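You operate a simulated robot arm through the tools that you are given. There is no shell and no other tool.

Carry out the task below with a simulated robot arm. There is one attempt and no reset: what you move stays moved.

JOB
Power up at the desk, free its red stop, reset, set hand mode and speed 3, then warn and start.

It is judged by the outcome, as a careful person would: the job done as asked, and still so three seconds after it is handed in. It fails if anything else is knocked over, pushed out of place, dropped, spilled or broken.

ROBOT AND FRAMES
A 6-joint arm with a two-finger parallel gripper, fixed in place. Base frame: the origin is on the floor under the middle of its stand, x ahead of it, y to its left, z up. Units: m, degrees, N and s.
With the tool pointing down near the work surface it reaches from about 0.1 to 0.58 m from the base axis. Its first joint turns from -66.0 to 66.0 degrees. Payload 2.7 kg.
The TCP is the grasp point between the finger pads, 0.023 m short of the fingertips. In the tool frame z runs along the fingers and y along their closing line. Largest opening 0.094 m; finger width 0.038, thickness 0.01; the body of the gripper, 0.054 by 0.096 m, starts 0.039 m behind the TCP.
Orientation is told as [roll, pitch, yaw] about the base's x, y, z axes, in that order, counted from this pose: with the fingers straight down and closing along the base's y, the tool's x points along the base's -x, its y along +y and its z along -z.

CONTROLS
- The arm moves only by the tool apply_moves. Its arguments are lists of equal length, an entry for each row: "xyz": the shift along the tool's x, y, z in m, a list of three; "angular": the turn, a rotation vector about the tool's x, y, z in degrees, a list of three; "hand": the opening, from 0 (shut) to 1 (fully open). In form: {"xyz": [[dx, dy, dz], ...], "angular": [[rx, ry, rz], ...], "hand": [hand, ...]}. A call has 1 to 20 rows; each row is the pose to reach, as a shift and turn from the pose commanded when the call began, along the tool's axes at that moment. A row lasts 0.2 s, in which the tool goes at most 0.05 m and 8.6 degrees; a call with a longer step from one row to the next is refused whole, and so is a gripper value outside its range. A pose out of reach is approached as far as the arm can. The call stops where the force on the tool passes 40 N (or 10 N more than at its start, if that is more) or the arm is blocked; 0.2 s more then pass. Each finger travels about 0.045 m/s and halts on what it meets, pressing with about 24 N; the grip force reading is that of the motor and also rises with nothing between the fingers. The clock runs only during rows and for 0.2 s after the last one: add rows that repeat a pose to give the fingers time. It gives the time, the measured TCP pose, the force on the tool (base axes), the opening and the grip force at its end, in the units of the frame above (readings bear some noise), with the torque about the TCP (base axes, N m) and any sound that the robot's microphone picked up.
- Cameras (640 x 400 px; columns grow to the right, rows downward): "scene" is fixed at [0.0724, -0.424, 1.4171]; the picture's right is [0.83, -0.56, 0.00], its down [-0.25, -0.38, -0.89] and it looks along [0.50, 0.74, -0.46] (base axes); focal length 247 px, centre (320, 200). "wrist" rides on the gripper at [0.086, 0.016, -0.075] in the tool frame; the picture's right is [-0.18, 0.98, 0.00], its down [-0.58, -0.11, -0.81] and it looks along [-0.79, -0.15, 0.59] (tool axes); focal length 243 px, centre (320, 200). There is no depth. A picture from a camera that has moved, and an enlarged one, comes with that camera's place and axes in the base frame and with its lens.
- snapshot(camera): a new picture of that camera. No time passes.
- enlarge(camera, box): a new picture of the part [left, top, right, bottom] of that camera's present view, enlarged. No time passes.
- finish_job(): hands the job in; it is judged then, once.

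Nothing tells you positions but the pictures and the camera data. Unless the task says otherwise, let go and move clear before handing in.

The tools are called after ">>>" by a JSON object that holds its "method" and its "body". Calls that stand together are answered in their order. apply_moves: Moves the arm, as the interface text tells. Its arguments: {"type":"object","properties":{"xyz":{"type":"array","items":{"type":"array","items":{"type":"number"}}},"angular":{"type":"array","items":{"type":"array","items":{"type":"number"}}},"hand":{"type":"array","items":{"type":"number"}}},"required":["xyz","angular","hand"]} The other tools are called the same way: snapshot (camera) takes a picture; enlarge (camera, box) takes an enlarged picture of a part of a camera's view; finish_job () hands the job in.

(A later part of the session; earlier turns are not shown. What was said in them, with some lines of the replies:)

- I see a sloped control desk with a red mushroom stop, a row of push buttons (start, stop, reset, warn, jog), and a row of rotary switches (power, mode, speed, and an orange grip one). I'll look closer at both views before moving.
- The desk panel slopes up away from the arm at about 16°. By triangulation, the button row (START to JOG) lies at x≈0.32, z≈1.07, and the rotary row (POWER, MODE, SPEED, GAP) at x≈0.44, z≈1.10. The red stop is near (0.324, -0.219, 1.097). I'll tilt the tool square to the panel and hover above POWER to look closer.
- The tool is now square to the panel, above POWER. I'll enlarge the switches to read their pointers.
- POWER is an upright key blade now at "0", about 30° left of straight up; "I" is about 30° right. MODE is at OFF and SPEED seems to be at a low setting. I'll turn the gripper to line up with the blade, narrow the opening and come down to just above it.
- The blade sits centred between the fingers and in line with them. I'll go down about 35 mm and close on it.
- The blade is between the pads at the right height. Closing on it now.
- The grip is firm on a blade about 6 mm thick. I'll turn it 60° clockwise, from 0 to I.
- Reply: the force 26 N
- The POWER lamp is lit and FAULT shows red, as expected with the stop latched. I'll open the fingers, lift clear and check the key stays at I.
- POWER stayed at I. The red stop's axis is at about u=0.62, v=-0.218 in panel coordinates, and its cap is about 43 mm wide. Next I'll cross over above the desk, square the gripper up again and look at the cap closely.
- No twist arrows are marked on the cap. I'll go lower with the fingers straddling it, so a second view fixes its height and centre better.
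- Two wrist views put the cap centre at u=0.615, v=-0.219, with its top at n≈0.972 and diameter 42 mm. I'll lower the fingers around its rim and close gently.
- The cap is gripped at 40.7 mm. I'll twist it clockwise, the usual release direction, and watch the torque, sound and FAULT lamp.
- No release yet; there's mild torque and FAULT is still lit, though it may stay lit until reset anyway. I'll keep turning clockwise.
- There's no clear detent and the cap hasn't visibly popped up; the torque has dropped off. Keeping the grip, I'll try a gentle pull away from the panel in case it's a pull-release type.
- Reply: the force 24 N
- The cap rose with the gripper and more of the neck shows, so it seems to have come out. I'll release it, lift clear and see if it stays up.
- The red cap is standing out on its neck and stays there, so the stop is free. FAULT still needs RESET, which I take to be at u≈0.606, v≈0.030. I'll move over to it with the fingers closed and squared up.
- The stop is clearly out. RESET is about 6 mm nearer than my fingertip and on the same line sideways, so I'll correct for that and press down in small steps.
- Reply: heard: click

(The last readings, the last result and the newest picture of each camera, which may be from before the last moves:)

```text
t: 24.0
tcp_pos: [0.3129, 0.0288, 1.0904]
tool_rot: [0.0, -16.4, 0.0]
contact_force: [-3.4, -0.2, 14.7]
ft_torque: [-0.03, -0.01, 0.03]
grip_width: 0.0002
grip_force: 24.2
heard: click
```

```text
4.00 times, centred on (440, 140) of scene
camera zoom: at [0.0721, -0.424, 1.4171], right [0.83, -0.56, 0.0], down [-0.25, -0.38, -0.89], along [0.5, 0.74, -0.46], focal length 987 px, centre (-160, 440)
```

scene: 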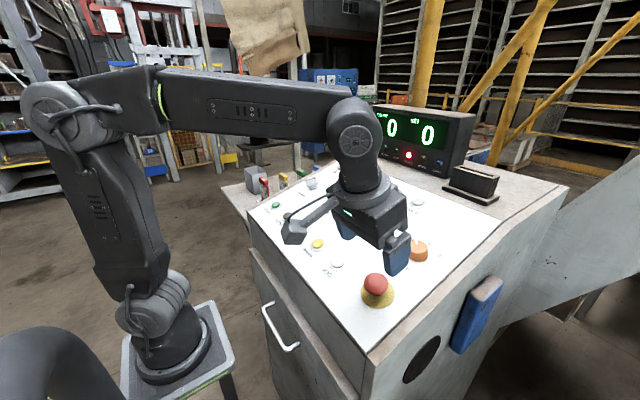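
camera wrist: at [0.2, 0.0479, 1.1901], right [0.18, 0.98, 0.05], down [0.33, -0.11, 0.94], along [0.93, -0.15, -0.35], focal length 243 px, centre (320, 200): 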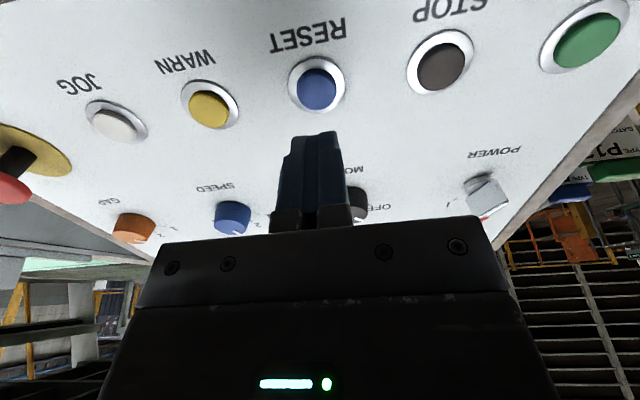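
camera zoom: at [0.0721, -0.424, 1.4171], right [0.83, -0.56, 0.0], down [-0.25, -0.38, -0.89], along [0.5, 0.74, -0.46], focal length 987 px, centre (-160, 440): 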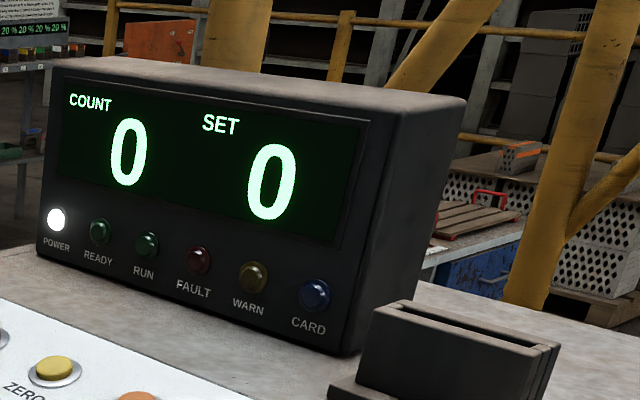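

A click was heard and the FAULT lamp went out. Next I'll lift off, open the hand, and hover over MODE with the gripper turned 22° left so the turn stays comfortable.

>>> {"method": "apply_moves", "body": {"xyz": [[0, 0, -0.02], [0, 0, -0.05], [0, 0, -0.075], [-0.04, 0.003, -0.075], [-0.08, 0.006, -0.075], [-0.115, 0.009, -0.075], [-0.126, 0.01, -0.075], [-0.126, 0.01, -0.075]], "angular": [[0, 0, 0], [0, 0, 0], [0, 0, 0], [0, 0, -7], [0, 0, -14], [0, 0, -22], [0, 0, -22], [0, 0, -22]], "hand": [0, 0, 0.2, 0.4, 0.6, 0.8, 0.8, 0.8]}}

>>> {"method": "snapshot", "body": {"camera": "wrist"}}

>>> {"method": "snapshot", "body": {"camera": "scene"}}

>>> {"method": "enlarge", "body": {"camera": "wrist", "box": [220, 40, 420, 165]}}

>>> {"method": "enlarge", "body": {"camera": "scene", "box": [360, 90, 520, 190]}}

```text
t: 25.8
tcp_pos: [0.4124, 0.0397, 1.1984]
tool_rot: [-6.1, -15.1, 22.8]
contact_force: [1.0, 0.5, 0.2]
ft_torque: [0.03, -0.03, 0.0]
grip_width: 0.0749
grip_force: 0.0
```

```text
taken
camera wrist: at [0.3083, 0.023, 1.2456], right [-0.19, 0.98, -0.05], down [0.33, 0.12, 0.94], along [0.92, 0.16, -0.35], focal length 243 px, centre (320, 200)
```

wrist: 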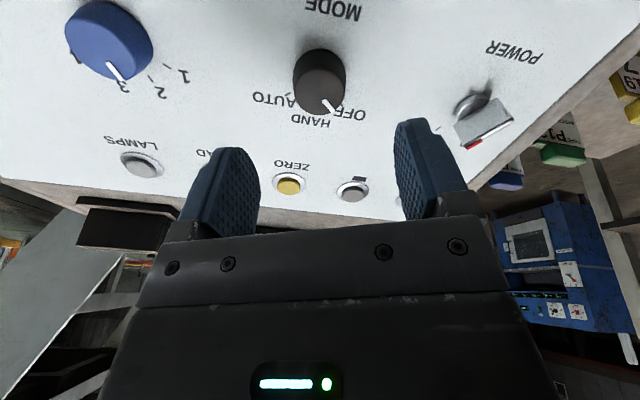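

```text
taken
```

scene: 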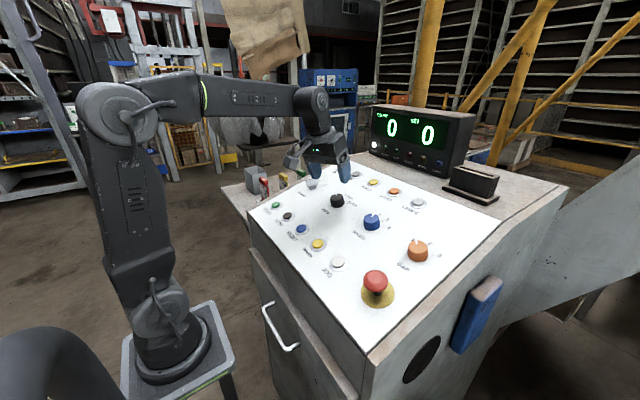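

```text
3.20 times, centred on (320, 102) of wrist
camera zoom: at [0.3083, 0.023, 1.2456], right [-0.19, 0.98, -0.05], down [0.33, 0.12, 0.94], along [0.92, 0.16, -0.35], focal length 776 px, centre (320, 512)
```

zoom: 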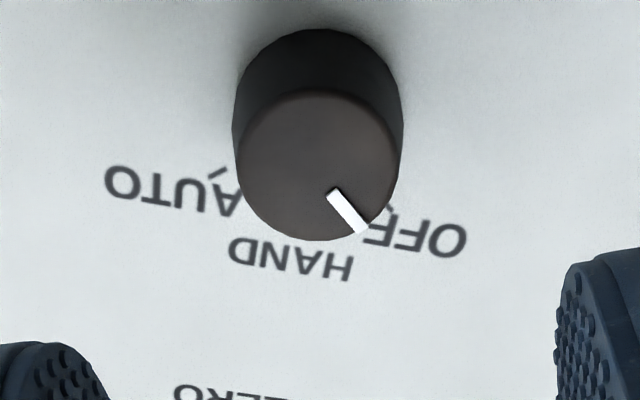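

```text
4.00 times, centred on (440, 140) of scene
camera zoom: at [0.0724, -0.424, 1.4171], right [0.83, -0.56, 0.0], down [-0.25, -0.38, -0.89], along [0.5, 0.74, -0.46], focal length 987 px, centre (-160, 440)
```

zoom: 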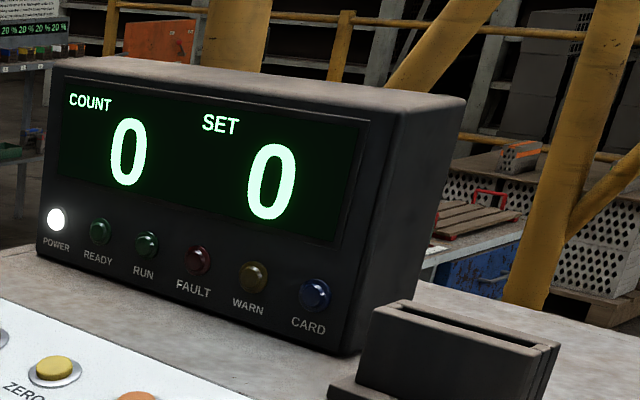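

MODE's pointer is at OFF, about 45° left; HAND is straight up and AUTO 45° right. The gripper is centred over the knob, so I'll lower it and close.

>>> {"method": "apply_moves", "body": {"xyz": [[-0.001, -0.0006, 0.03], [-0.001, -0.0006, 0.06], [-0.001, -0.0006, 0.073], [-0.001, -0.0006, 0.073], [-0.001, -0.0006, 0.073], [-0.001, -0.0006, 0.073], [-0.001, -0.0006, 0.073], [-0.001, -0.0006, 0.073]], "angular": [[0, 0, 0], [0, 0, 0], [0, 0, 0], [0, 0, 0], [0, 0, 0], [0, 0, 0], [0, 0, 0], [0, 0, 0]], "hand": [0.8, 0.8, 0.7, 0.5, 0.3, 0.1, 0, 0]}}

>>> {"method": "snapshot", "body": {"camera": "wrist"}}

```text
t: 27.6
tcp_pos: [0.4349, 0.0402, 1.1268]
tool_rot: [-6.1, -15.0, 22.8]
contact_force: [-4.3, 12.7, -2.8]
ft_torque: [0.51, -0.18, 0.15]
grip_width: 0.0371
grip_force: 44.8
```

```text
taken
camera wrist: at [0.3296, 0.0223, 1.1739], right [-0.19, 0.98, -0.05], down [0.33, 0.12, 0.94], along [0.92, 0.16, -0.35], focal length 243 px, centre (320, 200)
```

wrist: 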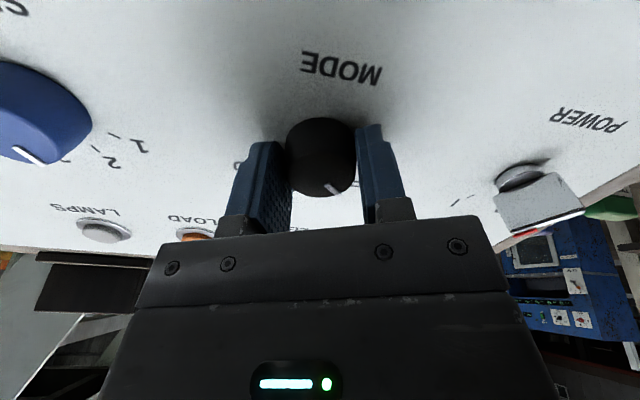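

The knob is gripped at 37 mm. Now I'll turn it 45° clockwise to HAND.

>>> {"method": "apply_moves", "body": {"xyz": [[0, 0, 0], [0, 0, 0], [0, 0, 0], [0, 0, 0], [0, 0, 0], [0, 0, 0], [0, 0, 0], [0, 0, 0]], "angular": [[0, 0, 7], [0, 0, 14], [0, 0, 21], [0, 0, 28], [0, 0, 35], [0, 0, 41], [0, 0, 46], [0, 0, 46]], "hand": [0, 0, 0, 0, 0, 0, 0, 0]}}

>>> {"method": "enlarge", "body": {"camera": "wrist", "box": [220, 70, 420, 215]}}

>>> {"method": "enlarge", "body": {"camera": "scene", "box": [300, 90, 520, 228]}}

```text
t: 29.4
tcp_pos: [0.4337, 0.0401, 1.1273]
tool_rot: [7.0, -14.8, -25.0]
contact_force: [0.7, 26.7, -3.7]
ft_torque: [0.24, -0.98, 0.06]
grip_width: 0.0368
grip_force: 44.4
```

```text
2.76 times, centred on (320, 142) of wrist
camera zoom: at [0.3427, 0.0903, 1.1777], right [0.55, 0.82, 0.16], down [0.24, -0.34, 0.91], along [0.8, -0.46, -0.38], focal length 669 px, centre (320, 359)
```

zoom: 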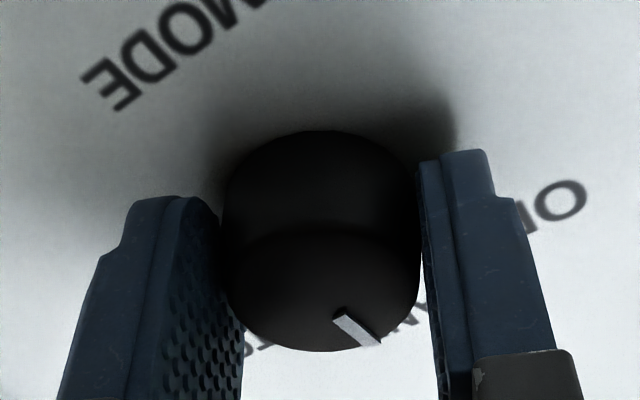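

```text
2.90 times, centred on (410, 159) of scene
camera zoom: at [0.0724, -0.4231, 1.4174], right [0.83, -0.56, 0.0], down [-0.25, -0.38, -0.89], along [0.5, 0.74, -0.46], focal length 715 px, centre (59, 319)
```

zoom: 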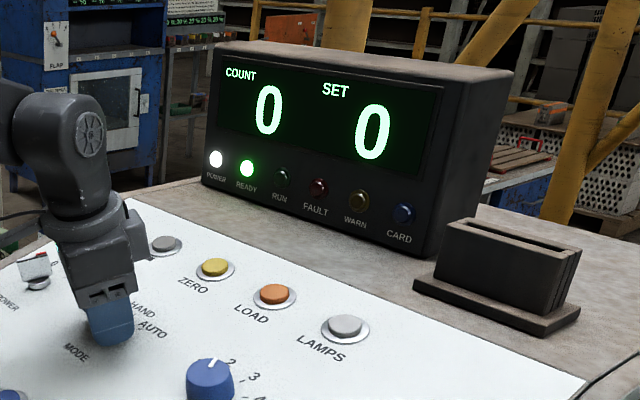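

READY is lit, so HAND mode has taken. I'll let go, lift, and move over to SPEED to read its pointer and marks.

>>> {"method": "apply_moves", "body": {"xyz": [[0, 0, 0], [0, 0, 0], [0, 0, 0], [0, 0, -0.035], [0, 0, -0.073], [-0.0165, -0.0371, -0.073], [-0.033, -0.0743, -0.073], [-0.0496, -0.1114, -0.073], [-0.0496, -0.1114, -0.073], [-0.0496, -0.1114, -0.073]], "angular": [[0, 0, 0], [0, 0, 0], [0, 0, 0], [0, 0, 0], [0, 0, 0], [0, 0, -8], [0, 0, -16], [0, 0, -24], [0, 0, -24], [0, 0, -24]], "hand": [0.6, 0.7, 0.8, 0.8, 0.8, 0.8, 0.8, 0.8, 0.8, 0.8]}}

>>> {"method": "snapshot", "body": {"camera": "wrist"}}

>>> {"method": "enlarge", "body": {"camera": "wrist", "box": [220, 40, 420, 165]}}

>>> {"method": "enlarge", "body": {"camera": "scene", "box": [300, 90, 520, 228]}}

```text
t: 31.6
tcp_pos: [0.4149, -0.0857, 1.194]
tool_rot: [0.0, -16.5, 0.0]
contact_force: [0.5, -0.2, -0.1]
ft_torque: [-0.01, -0.03, -0.02]
grip_width: 0.0751
grip_force: 0.1
```

```text
taken
camera wrist: at [0.3103, -0.0692, 1.2419], right [0.18, 0.98, 0.05], down [0.33, -0.11, 0.94], along [0.93, -0.15, -0.35], focal length 243 px, centre (320, 200)
```

wrist: 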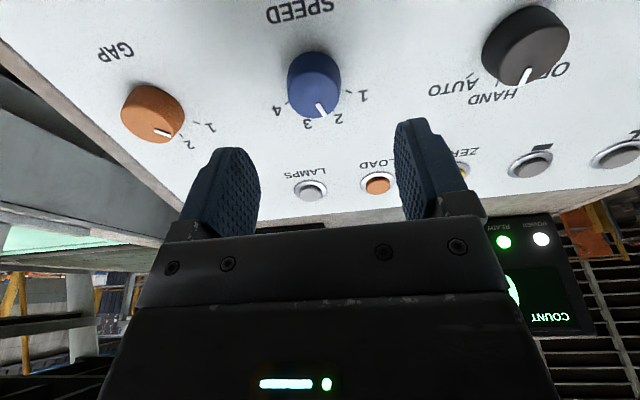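

```text
3.20 times, centred on (320, 102) of wrist
camera zoom: at [0.3103, -0.0692, 1.2419], right [0.18, 0.98, 0.05], down [0.33, -0.11, 0.94], along [0.93, -0.15, -0.35], focal length 776 px, centre (320, 512)
```

zoom: 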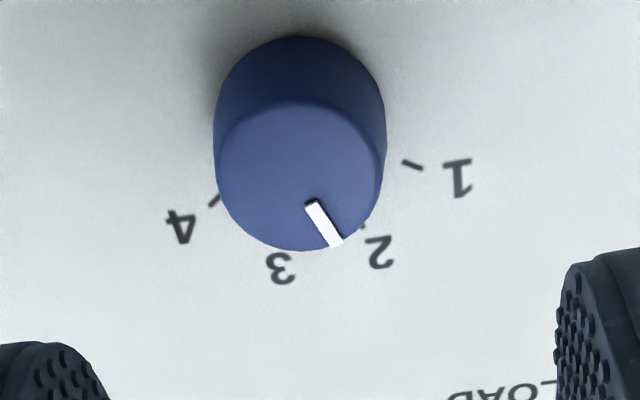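

```text
2.90 times, centred on (410, 159) of scene
camera zoom: at [0.0724, -0.424, 1.4171], right [0.83, -0.56, 0.0], down [-0.25, -0.38, -0.89], along [0.5, 0.74, -0.46], focal length 715 px, centre (59, 319)
```

zoom: 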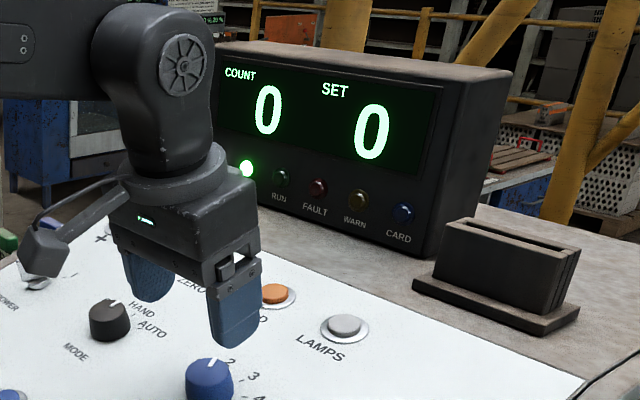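

SPEED's pointer is on 2, about 18° left; 3 is 36° further clockwise. The knob centre is about 4 mm to the right of my tool axis, so I'll correct that, pre-turn 18° left, lower and grip.

>>> {"method": "apply_moves", "body": {"xyz": [[0, -0.0042, 0], [0, -0.0042, 0], [0, -0.0042, 0.01], [0, -0.0042, 0.04], [0, -0.0042, 0.069], [0, -0.0042, 0.069], [0, -0.0042, 0.069]], "angular": [[0, 0, -6], [0, 0, -12], [0, 0, -18], [0, 0, -18], [0, 0, -18], [0, 0, -18], [0, 0, -18]], "hand": [0.8, 0.8, 0.8, 0.8, 0.8, 0.7, 0.7]}}

>>> {"method": "snapshot", "body": {"camera": "wrist"}}

```text
t: 33.2
tcp_pos: [0.4333, -0.0882, 1.1291]
tool_rot: [-5.1, -15.5, 18.7]
contact_force: [-0.5, -0.5, -0.3]
ft_torque: [-0.02, -0.02, 0.0]
grip_width: 0.0662
grip_force: 0.0
```

```text
taken
camera wrist: at [0.3284, -0.0986, 1.1764], right [-0.12, 0.99, -0.04], down [0.34, 0.08, 0.94], along [0.93, 0.1, -0.34], focal length 243 px, centre (320, 200)
```

wrist: 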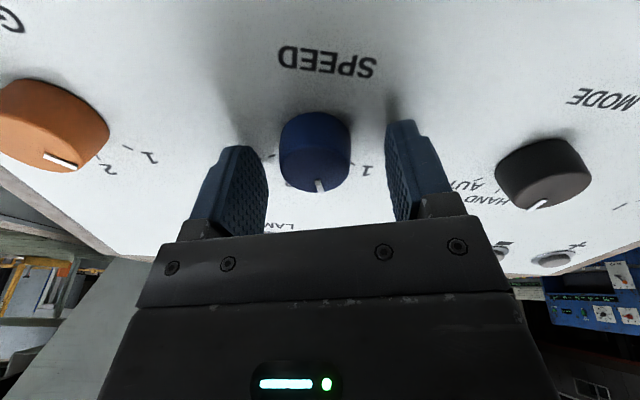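

The knob is nearly centred between the pads. I'll nudge 1.5 mm, close, and turn 36° clockwise to 3.

>>> {"method": "apply_moves", "body": {"xyz": [[0, -0.0015, 0], [0, -0.0015, 0], [0, -0.0015, 0], [0, -0.0015, 0], [0, -0.0015, 0], [0, -0.0015, 0], [0, -0.0015, 0], [0, -0.0015, 0], [0, -0.0015, 0], [0, -0.0015, 0], [0, -0.0015, 0], [0, -0.0015, 0]], "angular": [[0, 0, 0], [0, 0, 0], [0, 0, 0], [0, 0, 0], [0, 0, 0], [0, 0, 6], [0, 0, 12], [0, 0, 18], [0, 0, 24], [0, 0, 30], [0, 0, 36.5], [0, 0, 36.5]], "hand": [0.5, 0.3, 0, 0, 0, 0, 0, 0, 0, 0, 0, 0]}}

>>> {"method": "snapshot", "body": {"camera": "wrist"}}

>>> {"method": "enlarge", "body": {"camera": "wrist", "box": [220, 70, 420, 215]}}

>>> {"method": "enlarge", "body": {"camera": "scene", "box": [300, 90, 520, 228]}}

```text
t: 35.8
tcp_pos: [0.4345, -0.0899, 1.1304]
tool_rot: [5.2, -15.6, -19.3]
contact_force: [20.7, -26.4, -1.0]
ft_torque: [-0.36, 0.13, -0.16]
grip_width: 0.0362
grip_force: 44.9
```

```text
taken
camera wrist: at [0.3391, -0.0467, 1.1794], right [0.47, 0.87, 0.14], down [0.27, -0.29, 0.92], along [0.84, -0.39, -0.37], focal length 243 px, centre (320, 200)
```

wrist: 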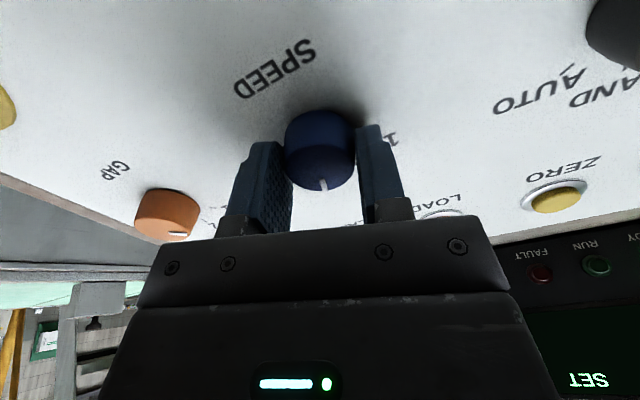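

```text
2.76 times, centred on (320, 142) of wrist
camera zoom: at [0.3391, -0.0467, 1.1794], right [0.47, 0.87, 0.14], down [0.27, -0.29, 0.92], along [0.84, -0.39, -0.37], focal length 669 px, centre (320, 359)
```

zoom: 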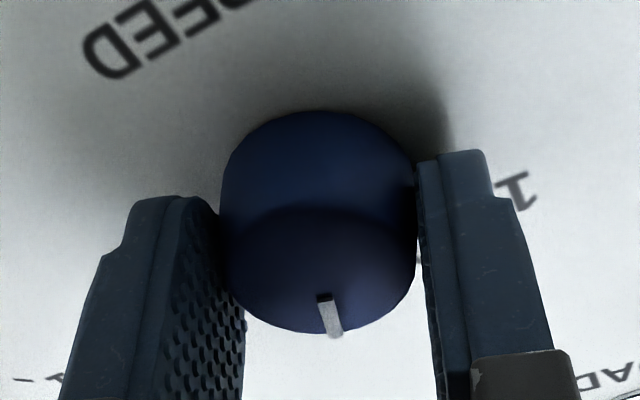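

```text
2.90 times, centred on (410, 159) of scene
camera zoom: at [0.0731, -0.4249, 1.4167], right [0.83, -0.56, 0.0], down [-0.26, -0.38, -0.89], along [0.5, 0.74, -0.46], focal length 715 px, centre (59, 319)
```

zoom: 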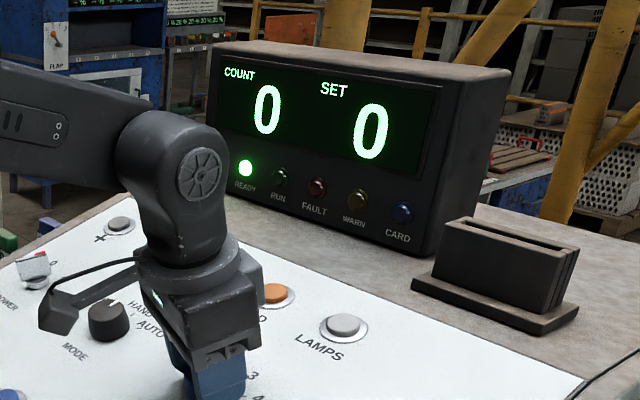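

The pointer now reads about 17° right, which is mark 3. I'll release, lift clear and check it settled there.

>>> {"method": "apply_moves", "body": {"xyz": [[0, 0, 0], [0, 0, 0], [0, 0, 0], [0, 0, -0.03], [0, 0, -0.06], [0, 0, -0.075], [0, 0, -0.075]], "angular": [[0, 0, 0], [0, 0, 0], [0, 0, 0], [0, 0, 0], [0, 0, -6], [0, 0, -12], [0, 0, -18.5]], "hand": [0.5, 0.7, 0.8, 0.8, 0.8, 0.8, 0.8]}}

>>> {"method": "snapshot", "body": {"camera": "wrist"}}

>>> {"method": "enlarge", "body": {"camera": "wrist", "box": [220, 40, 420, 165]}}

>>> {"method": "enlarge", "body": {"camera": "scene", "box": [240, 90, 540, 278]}}

```text
t: 37.4
tcp_pos: [0.4116, -0.088, 1.2024]
tool_rot: [0.0, -16.3, 0.1]
contact_force: [1.0, 0.0, -0.5]
ft_torque: [-0.02, 0.02, 0.01]
grip_width: 0.0751
grip_force: 0.1
```

```text
taken
camera wrist: at [0.3074, -0.0719, 1.2487], right [0.18, 0.98, 0.05], down [0.33, -0.11, 0.94], along [0.93, -0.15, -0.35], focal length 243 px, centre (320, 200)
```

wrist: 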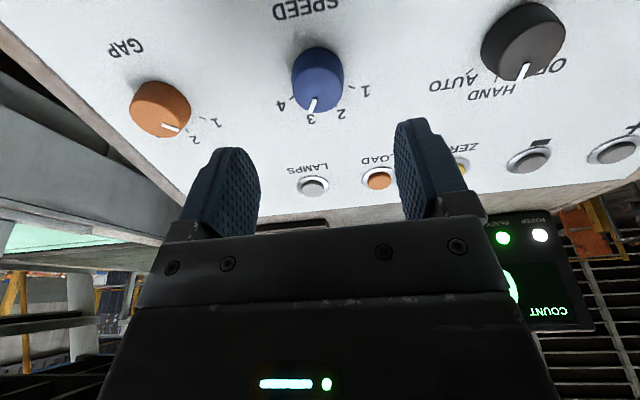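

```text
3.20 times, centred on (320, 102) of wrist
camera zoom: at [0.3074, -0.0719, 1.2487], right [0.18, 0.98, 0.05], down [0.33, -0.11, 0.94], along [0.93, -0.15, -0.35], focal length 776 px, centre (320, 512)
```

zoom: 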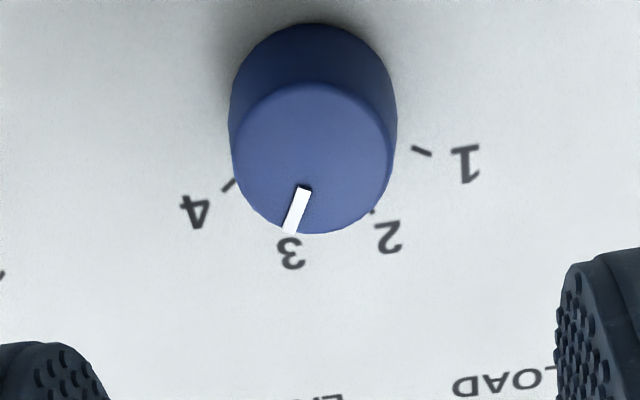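

```text
2.13 times, centred on (390, 184) of scene
camera zoom: at [0.0724, -0.424, 1.4171], right [0.83, -0.56, 0.0], down [-0.25, -0.38, -0.89], along [0.5, 0.74, -0.46], focal length 525 px, centre (171, 234)
```

zoom: 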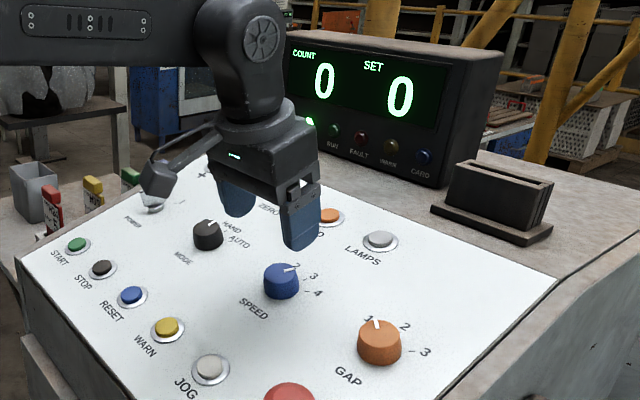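

SPEED is on 3 and READY is still lit. I'll check MODE's pointer up close while moving the closed fingers over WARN at u≈0.6035, v≈-0.042.

>>> {"method": "enlarge", "body": {"camera": "wrist", "box": [420, 0, 600, 112]}}

>>> {"method": "apply_moves", "body": {"xyz": [[0.035, 0.012, 0], [0.07, 0.024, 0], [0.105, 0.036, 0], [0.1261, 0.046, 0], [0.1261, 0.046, 0.015], [0.1261, 0.046, 0.028], [0.1261, 0.046, 0.028], [0.1261, 0.046, 0.028], [0.1261, 0.046, 0.028]], "angular": [[0, 0, 0], [0, 0, 0], [0, 0, 0], [0, 0, 0], [0, 0, 0], [0, 0, 0], [0, 0, 0], [0, 0, 0], [0, 0, 0]], "hand": [0.6, 0.4, 0.2, 0, 0, 0, 0, 0, 0]}}

>>> {"method": "snapshot", "body": {"camera": "wrist"}}

>>> {"method": "enlarge", "body": {"camera": "scene", "box": [240, 90, 540, 278]}}

```text
3.56 times, centred on (510, 56) of wrist
camera zoom: at [0.3074, -0.0719, 1.2487], right [0.18, 0.98, 0.05], down [0.33, -0.11, 0.94], along [0.93, -0.15, -0.35], focal length 863 px, centre (-356, 712)
```

zoom: 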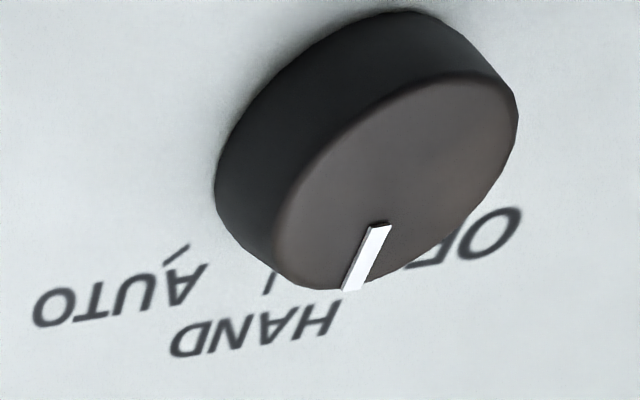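

```text
t: 39.4
tcp_pos: [0.2992, -0.042, 1.1413]
tool_rot: [0.2, -16.3, 0.0]
contact_force: [-0.8, 0.4, -0.5]
ft_torque: [0.02, 0.0, 0.01]
grip_width: 0.0001
grip_force: 24.5
```

```text
taken
camera wrist: at [0.1944, -0.0263, 1.1877], right [0.18, 0.98, 0.05], down [0.33, -0.11, 0.94], along [0.93, -0.15, -0.35], focal length 243 px, centre (320, 200)
```

wrist: 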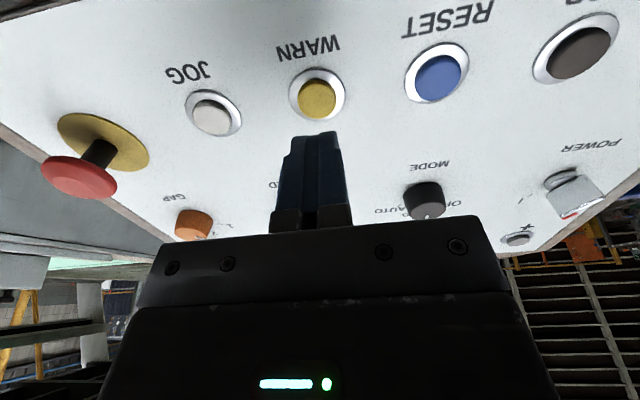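

```text
2.13 times, centred on (390, 184) of scene
camera zoom: at [0.0724, -0.424, 1.4171], right [0.83, -0.56, 0.0], down [-0.25, -0.38, -0.89], along [0.5, 0.74, -0.46], focal length 525 px, centre (171, 234)
```

zoom: 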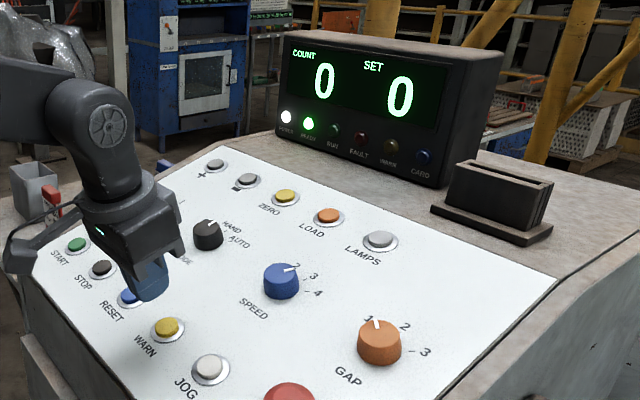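

MODE is on HAND, within 3°. WARN sits right under the fingertip, so I'll press it the same way as RESET and watch the lamps.

>>> {"method": "apply_moves", "body": {"xyz": [[0.0013, -0.0015, 0.02], [0.0013, -0.0015, 0.038], [0.0013, -0.0015, 0.044], [0.0013, -0.0015, 0.047], [0.0013, -0.0015, 0.0495], [0.0013, -0.0015, 0.0515]], "angular": [[0, 0, 0], [0, 0, 0], [0, 0, 0], [0, 0, 0], [0, 0, 0], [0, 0, 0]], "hand": [0, 0, 0, 0, 0, 0]}}

>>> {"method": "enlarge", "body": {"camera": "scene", "box": [240, 90, 540, 278]}}

```text
t: 40.8
tcp_pos: [0.311, -0.0437, 1.0919]
tool_rot: [0.0, -16.2, -0.1]
contact_force: [-5.1, -2.8, 7.9]
ft_torque: [-0.07, 0.06, 0.0]
grip_width: 0.0001
grip_force: 24.3
heard: click
```

```text
2.13 times, centred on (390, 184) of scene
camera zoom: at [0.0721, -0.4241, 1.4171], right [0.83, -0.56, 0.0], down [-0.25, -0.38, -0.89], along [0.5, 0.74, -0.46], focal length 525 px, centre (171, 234)
```

zoom: 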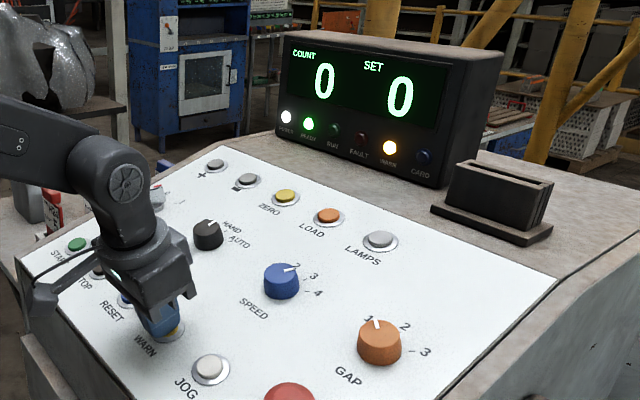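

A click was heard and the WARN lamp is lit. I'll lift off and go straight to START, about 0.222 m to the left along the same row.

>>> {"method": "apply_moves", "body": {"xyz": [[0, 0, -0.03], [0, 0.045, -0.045], [0, 0.09, -0.045], [0, 0.135, -0.045], [0, 0.18, -0.045], [0, 0.2218, -0.045], [0, 0.2218, -0.04]], "angular": [[0, 0, 0], [0, 0, 0], [0, 0, 0], [0, 0, 0], [0, 0, 0], [0, 0, 0], [0, 0, 0]], "hand": [0, 0, 0, 0, 0, 0, 0]}}

>>> {"method": "snapshot", "body": {"camera": "wrist"}}

>>> {"method": "enlarge", "body": {"camera": "scene", "box": [240, 90, 540, 278]}}

```text
t: 42.4
tcp_pos: [0.3015, 0.1771, 1.13]
tool_rot: [0.2, -16.4, 0.0]
contact_force: [0.0, -0.7, -0.6]
ft_torque: [0.02, 0.01, 0.02]
grip_width: 0.0
grip_force: 24.2
```

```text
taken
camera wrist: at [0.1962, 0.1941, 1.1771], right [0.18, 0.98, 0.05], down [0.33, -0.11, 0.94], along [0.93, -0.15, -0.35], focal length 243 px, centre (320, 200)
```

wrist: 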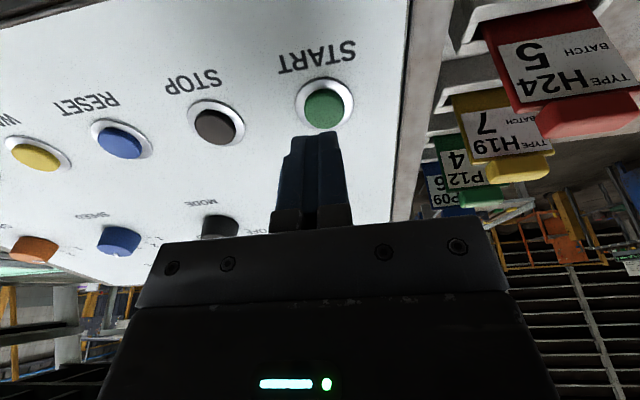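

```text
2.13 times, centred on (390, 184) of scene
camera zoom: at [0.0724, -0.424, 1.4171], right [0.83, -0.56, 0.0], down [-0.25, -0.38, -0.89], along [0.5, 0.74, -0.46], focal length 525 px, centre (171, 234)
```

zoom: 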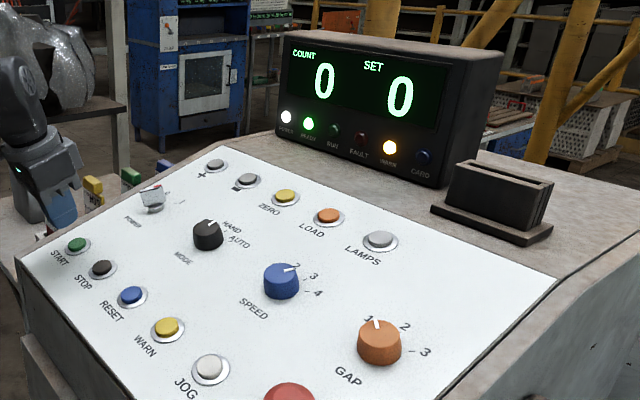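

WARN is still lit and START is under the fingertip, needing only a 2.5 mm correction to the left. Pressing START now.

>>> {"method": "apply_moves", "body": {"xyz": [[0, 0.0025, 0.018], [0, 0.0025, 0.032], [0, 0.0025, 0.037], [0, 0.0025, 0.0395], [0, 0.0025, 0.0415]], "angular": [[0, 0, 0], [0, 0, 0], [0, 0, 0], [0, 0, 0], [0, 0, 0]], "hand": [0, 0, 0, 0, 0]}}

>>> {"method": "enlarge", "body": {"camera": "scene", "box": [240, 90, 540, 278]}}

```text
t: 43.6
tcp_pos: [0.3121, 0.1789, 1.0899]
tool_rot: [0.2, -16.4, 0.0]
contact_force: [-8.0, -1.7, 12.4]
ft_torque: [-0.06, 0.08, 0.0]
grip_width: 0.0002
grip_force: 24.3
heard: click
```

```text
2.13 times, centred on (390, 184) of scene
camera zoom: at [0.072, -0.4241, 1.417], right [0.83, -0.56, 0.0], down [-0.25, -0.38, -0.89], along [0.5, 0.74, -0.46], focal length 525 px, centre (171, 234)
```

zoom: 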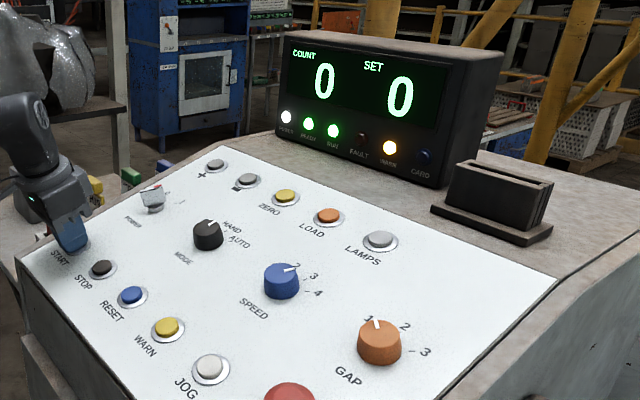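

RUN is lit, so START has taken. I'll lift straight off the button, move clear of the desk and watch that it keeps running.

>>> {"method": "apply_moves", "body": {"xyz": [[0, 0, -0.03], [0, 0, -0.07], [0, 0, -0.11], [0, -0.02, -0.15], [0, -0.04, -0.18], [0, -0.04, -0.18], [0, -0.04, -0.18], [0, -0.04, -0.18]], "angular": [[0, 0, 0], [0, 0, 0], [0, 0, 0], [0, 0, 0], [0, 0, 0], [0, 0, 0], [0, 0, 0], [0, 0, 0]], "hand": [0, 0, 0, 0.2, 0.4, 0.4, 0.4, 0.4]}}

>>> {"method": "snapshot", "body": {"camera": "scene"}}

>>> {"method": "enlarge", "body": {"camera": "scene", "box": [240, 90, 540, 278]}}

>>> {"method": "snapshot", "body": {"camera": "wrist"}}

```text
t: 45.4
tcp_pos: [0.2611, 0.1386, 1.2631]
tool_rot: [0.1, -16.3, -0.1]
contact_force: [0.3, 0.2, -0.8]
ft_torque: [0.0, -0.03, 0.0]
grip_width: 0.0378
grip_force: 0.1
```

```text
taken
```

scene: 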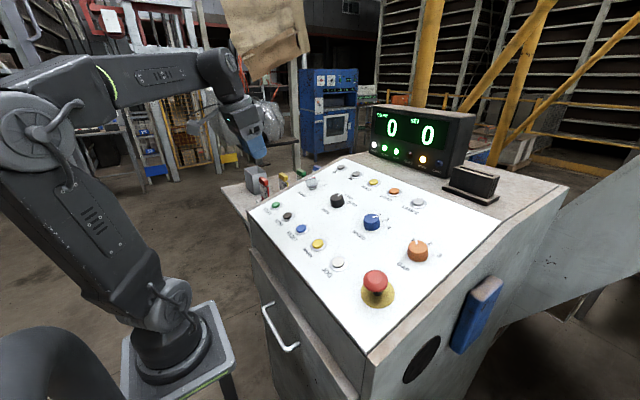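

```text
2.13 times, centred on (390, 184) of scene
camera zoom: at [0.0724, -0.424, 1.4171], right [0.83, -0.56, 0.0], down [-0.25, -0.38, -0.89], along [0.5, 0.74, -0.46], focal length 525 px, centre (171, 234)
```

zoom: 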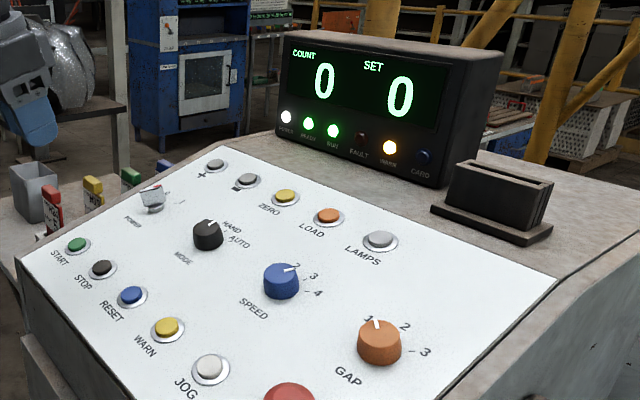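

```text
taken
camera wrist: at [0.1571, 0.1551, 1.3109], right [0.18, 0.98, 0.05], down [0.33, -0.11, 0.94], along [0.93, -0.15, -0.35], focal length 243 px, centre (320, 200)
```

wrist: 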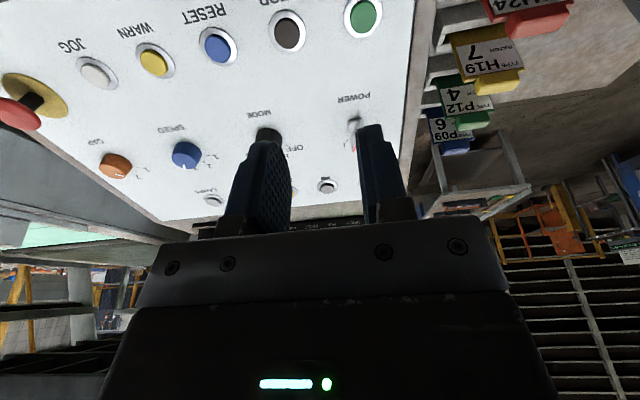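

RUN, READY, POWER and WARN are lit, FAULT is off, and nothing else has moved. I'll hold still for three seconds to confirm it's stable.

>>> {"method": "apply_moves", "body": {"xyz": [[0, 0, 0], [0, 0, 0], [0, 0, 0], [0, 0, 0], [0, 0, 0], [0, 0, 0], [0, 0, 0], [0, 0, 0], [0, 0, 0], [0, 0, 0], [0, 0, 0], [0, 0, 0], [0, 0, 0], [0, 0, 0], [0, 0, 0], [0, 0, 0]], "angular": [[0, 0, 0], [0, 0, 0], [0, 0, 0], [0, 0, 0], [0, 0, 0], [0, 0, 0], [0, 0, 0], [0, 0, 0], [0, 0, 0], [0, 0, 0], [0, 0, 0], [0, 0, 0], [0, 0, 0], [0, 0, 0], [0, 0, 0], [0, 0, 0]], "hand": [0.4, 0.4, 0.4, 0.4, 0.4, 0.4, 0.4, 0.4, 0.4, 0.4, 0.4, 0.4, 0.4, 0.4, 0.4, 0.4]}}

>>> {"method": "enlarge", "body": {"camera": "scene", "box": [240, 90, 540, 278]}}

>>> {"method": "enlarge", "body": {"camera": "scene", "box": [320, 200, 480, 310]}}

```text
t: 48.8
tcp_pos: [0.2621, 0.1381, 1.2635]
tool_rot: [0.1, -16.3, 0.1]
contact_force: [0.1, 0.3, -0.4]
ft_torque: [-0.03, -0.03, 0.04]
grip_width: 0.0375
grip_force: 0.1
```

```text
2.13 times, centred on (390, 184) of scene
camera zoom: at [0.0724, -0.424, 1.4171], right [0.83, -0.56, 0.0], down [-0.25, -0.38, -0.89], along [0.5, 0.74, -0.46], focal length 525 px, centre (171, 234)
```

zoom: 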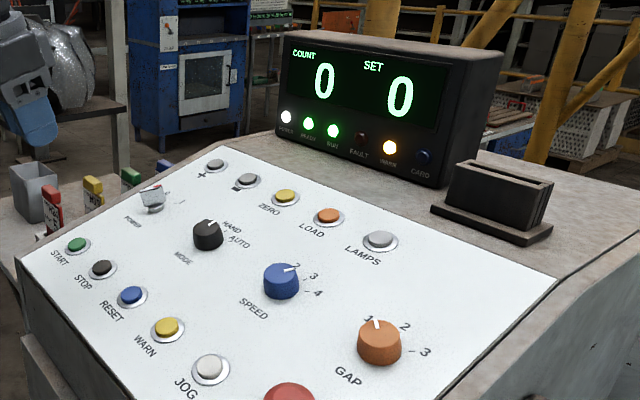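

```text
3.64 times, centred on (400, 255) of scene
camera zoom: at [0.0724, -0.424, 1.4171], right [0.83, -0.56, 0.0], down [-0.25, -0.38, -0.89], along [0.5, 0.74, -0.46], focal length 897 px, centre (29, 0)
```

zoom: 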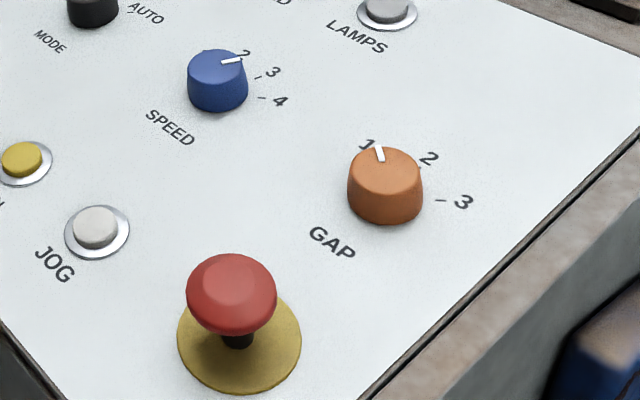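

The desk is stable: POWER, READY, RUN and WARN are lit and FAULT is off. The red stop is out, MODE is on HAND, SPEED is on 3, GAP is untouched, and the arm is clear. I'm handing the job in.

>>> {"method": "finish_job", "body": {}}

```text
The job is handed in.
```

The desk is powered up and running, with the steps done in the order you gave. I handed it in after watching it hold for three seconds.

| Step | Result |
|---|---|
| Power | Key turned from 0 to I; the POWER lamp is lit. |
| Red stop | Freed and staying out. I twisted it clockwise and then pulled, so I can't say which released it. |
| Reset | Pressed with a click; the FAULT lamp went out. |
| Mode | Turned from OFF to HAND; the READY lamp came on. |
| Speed | Turned from 2 to 3. |
| Warn | Pressed with a click; the WARN lamp was still lit at hand-in. |
| Start | Pressed while WARN was lit; the RUN lamp came on and stayed on. |

The COUNT and SET displays both read 0. I saw nothing else moved, the GAP knob is untouched, and the arm is clear of the desk.
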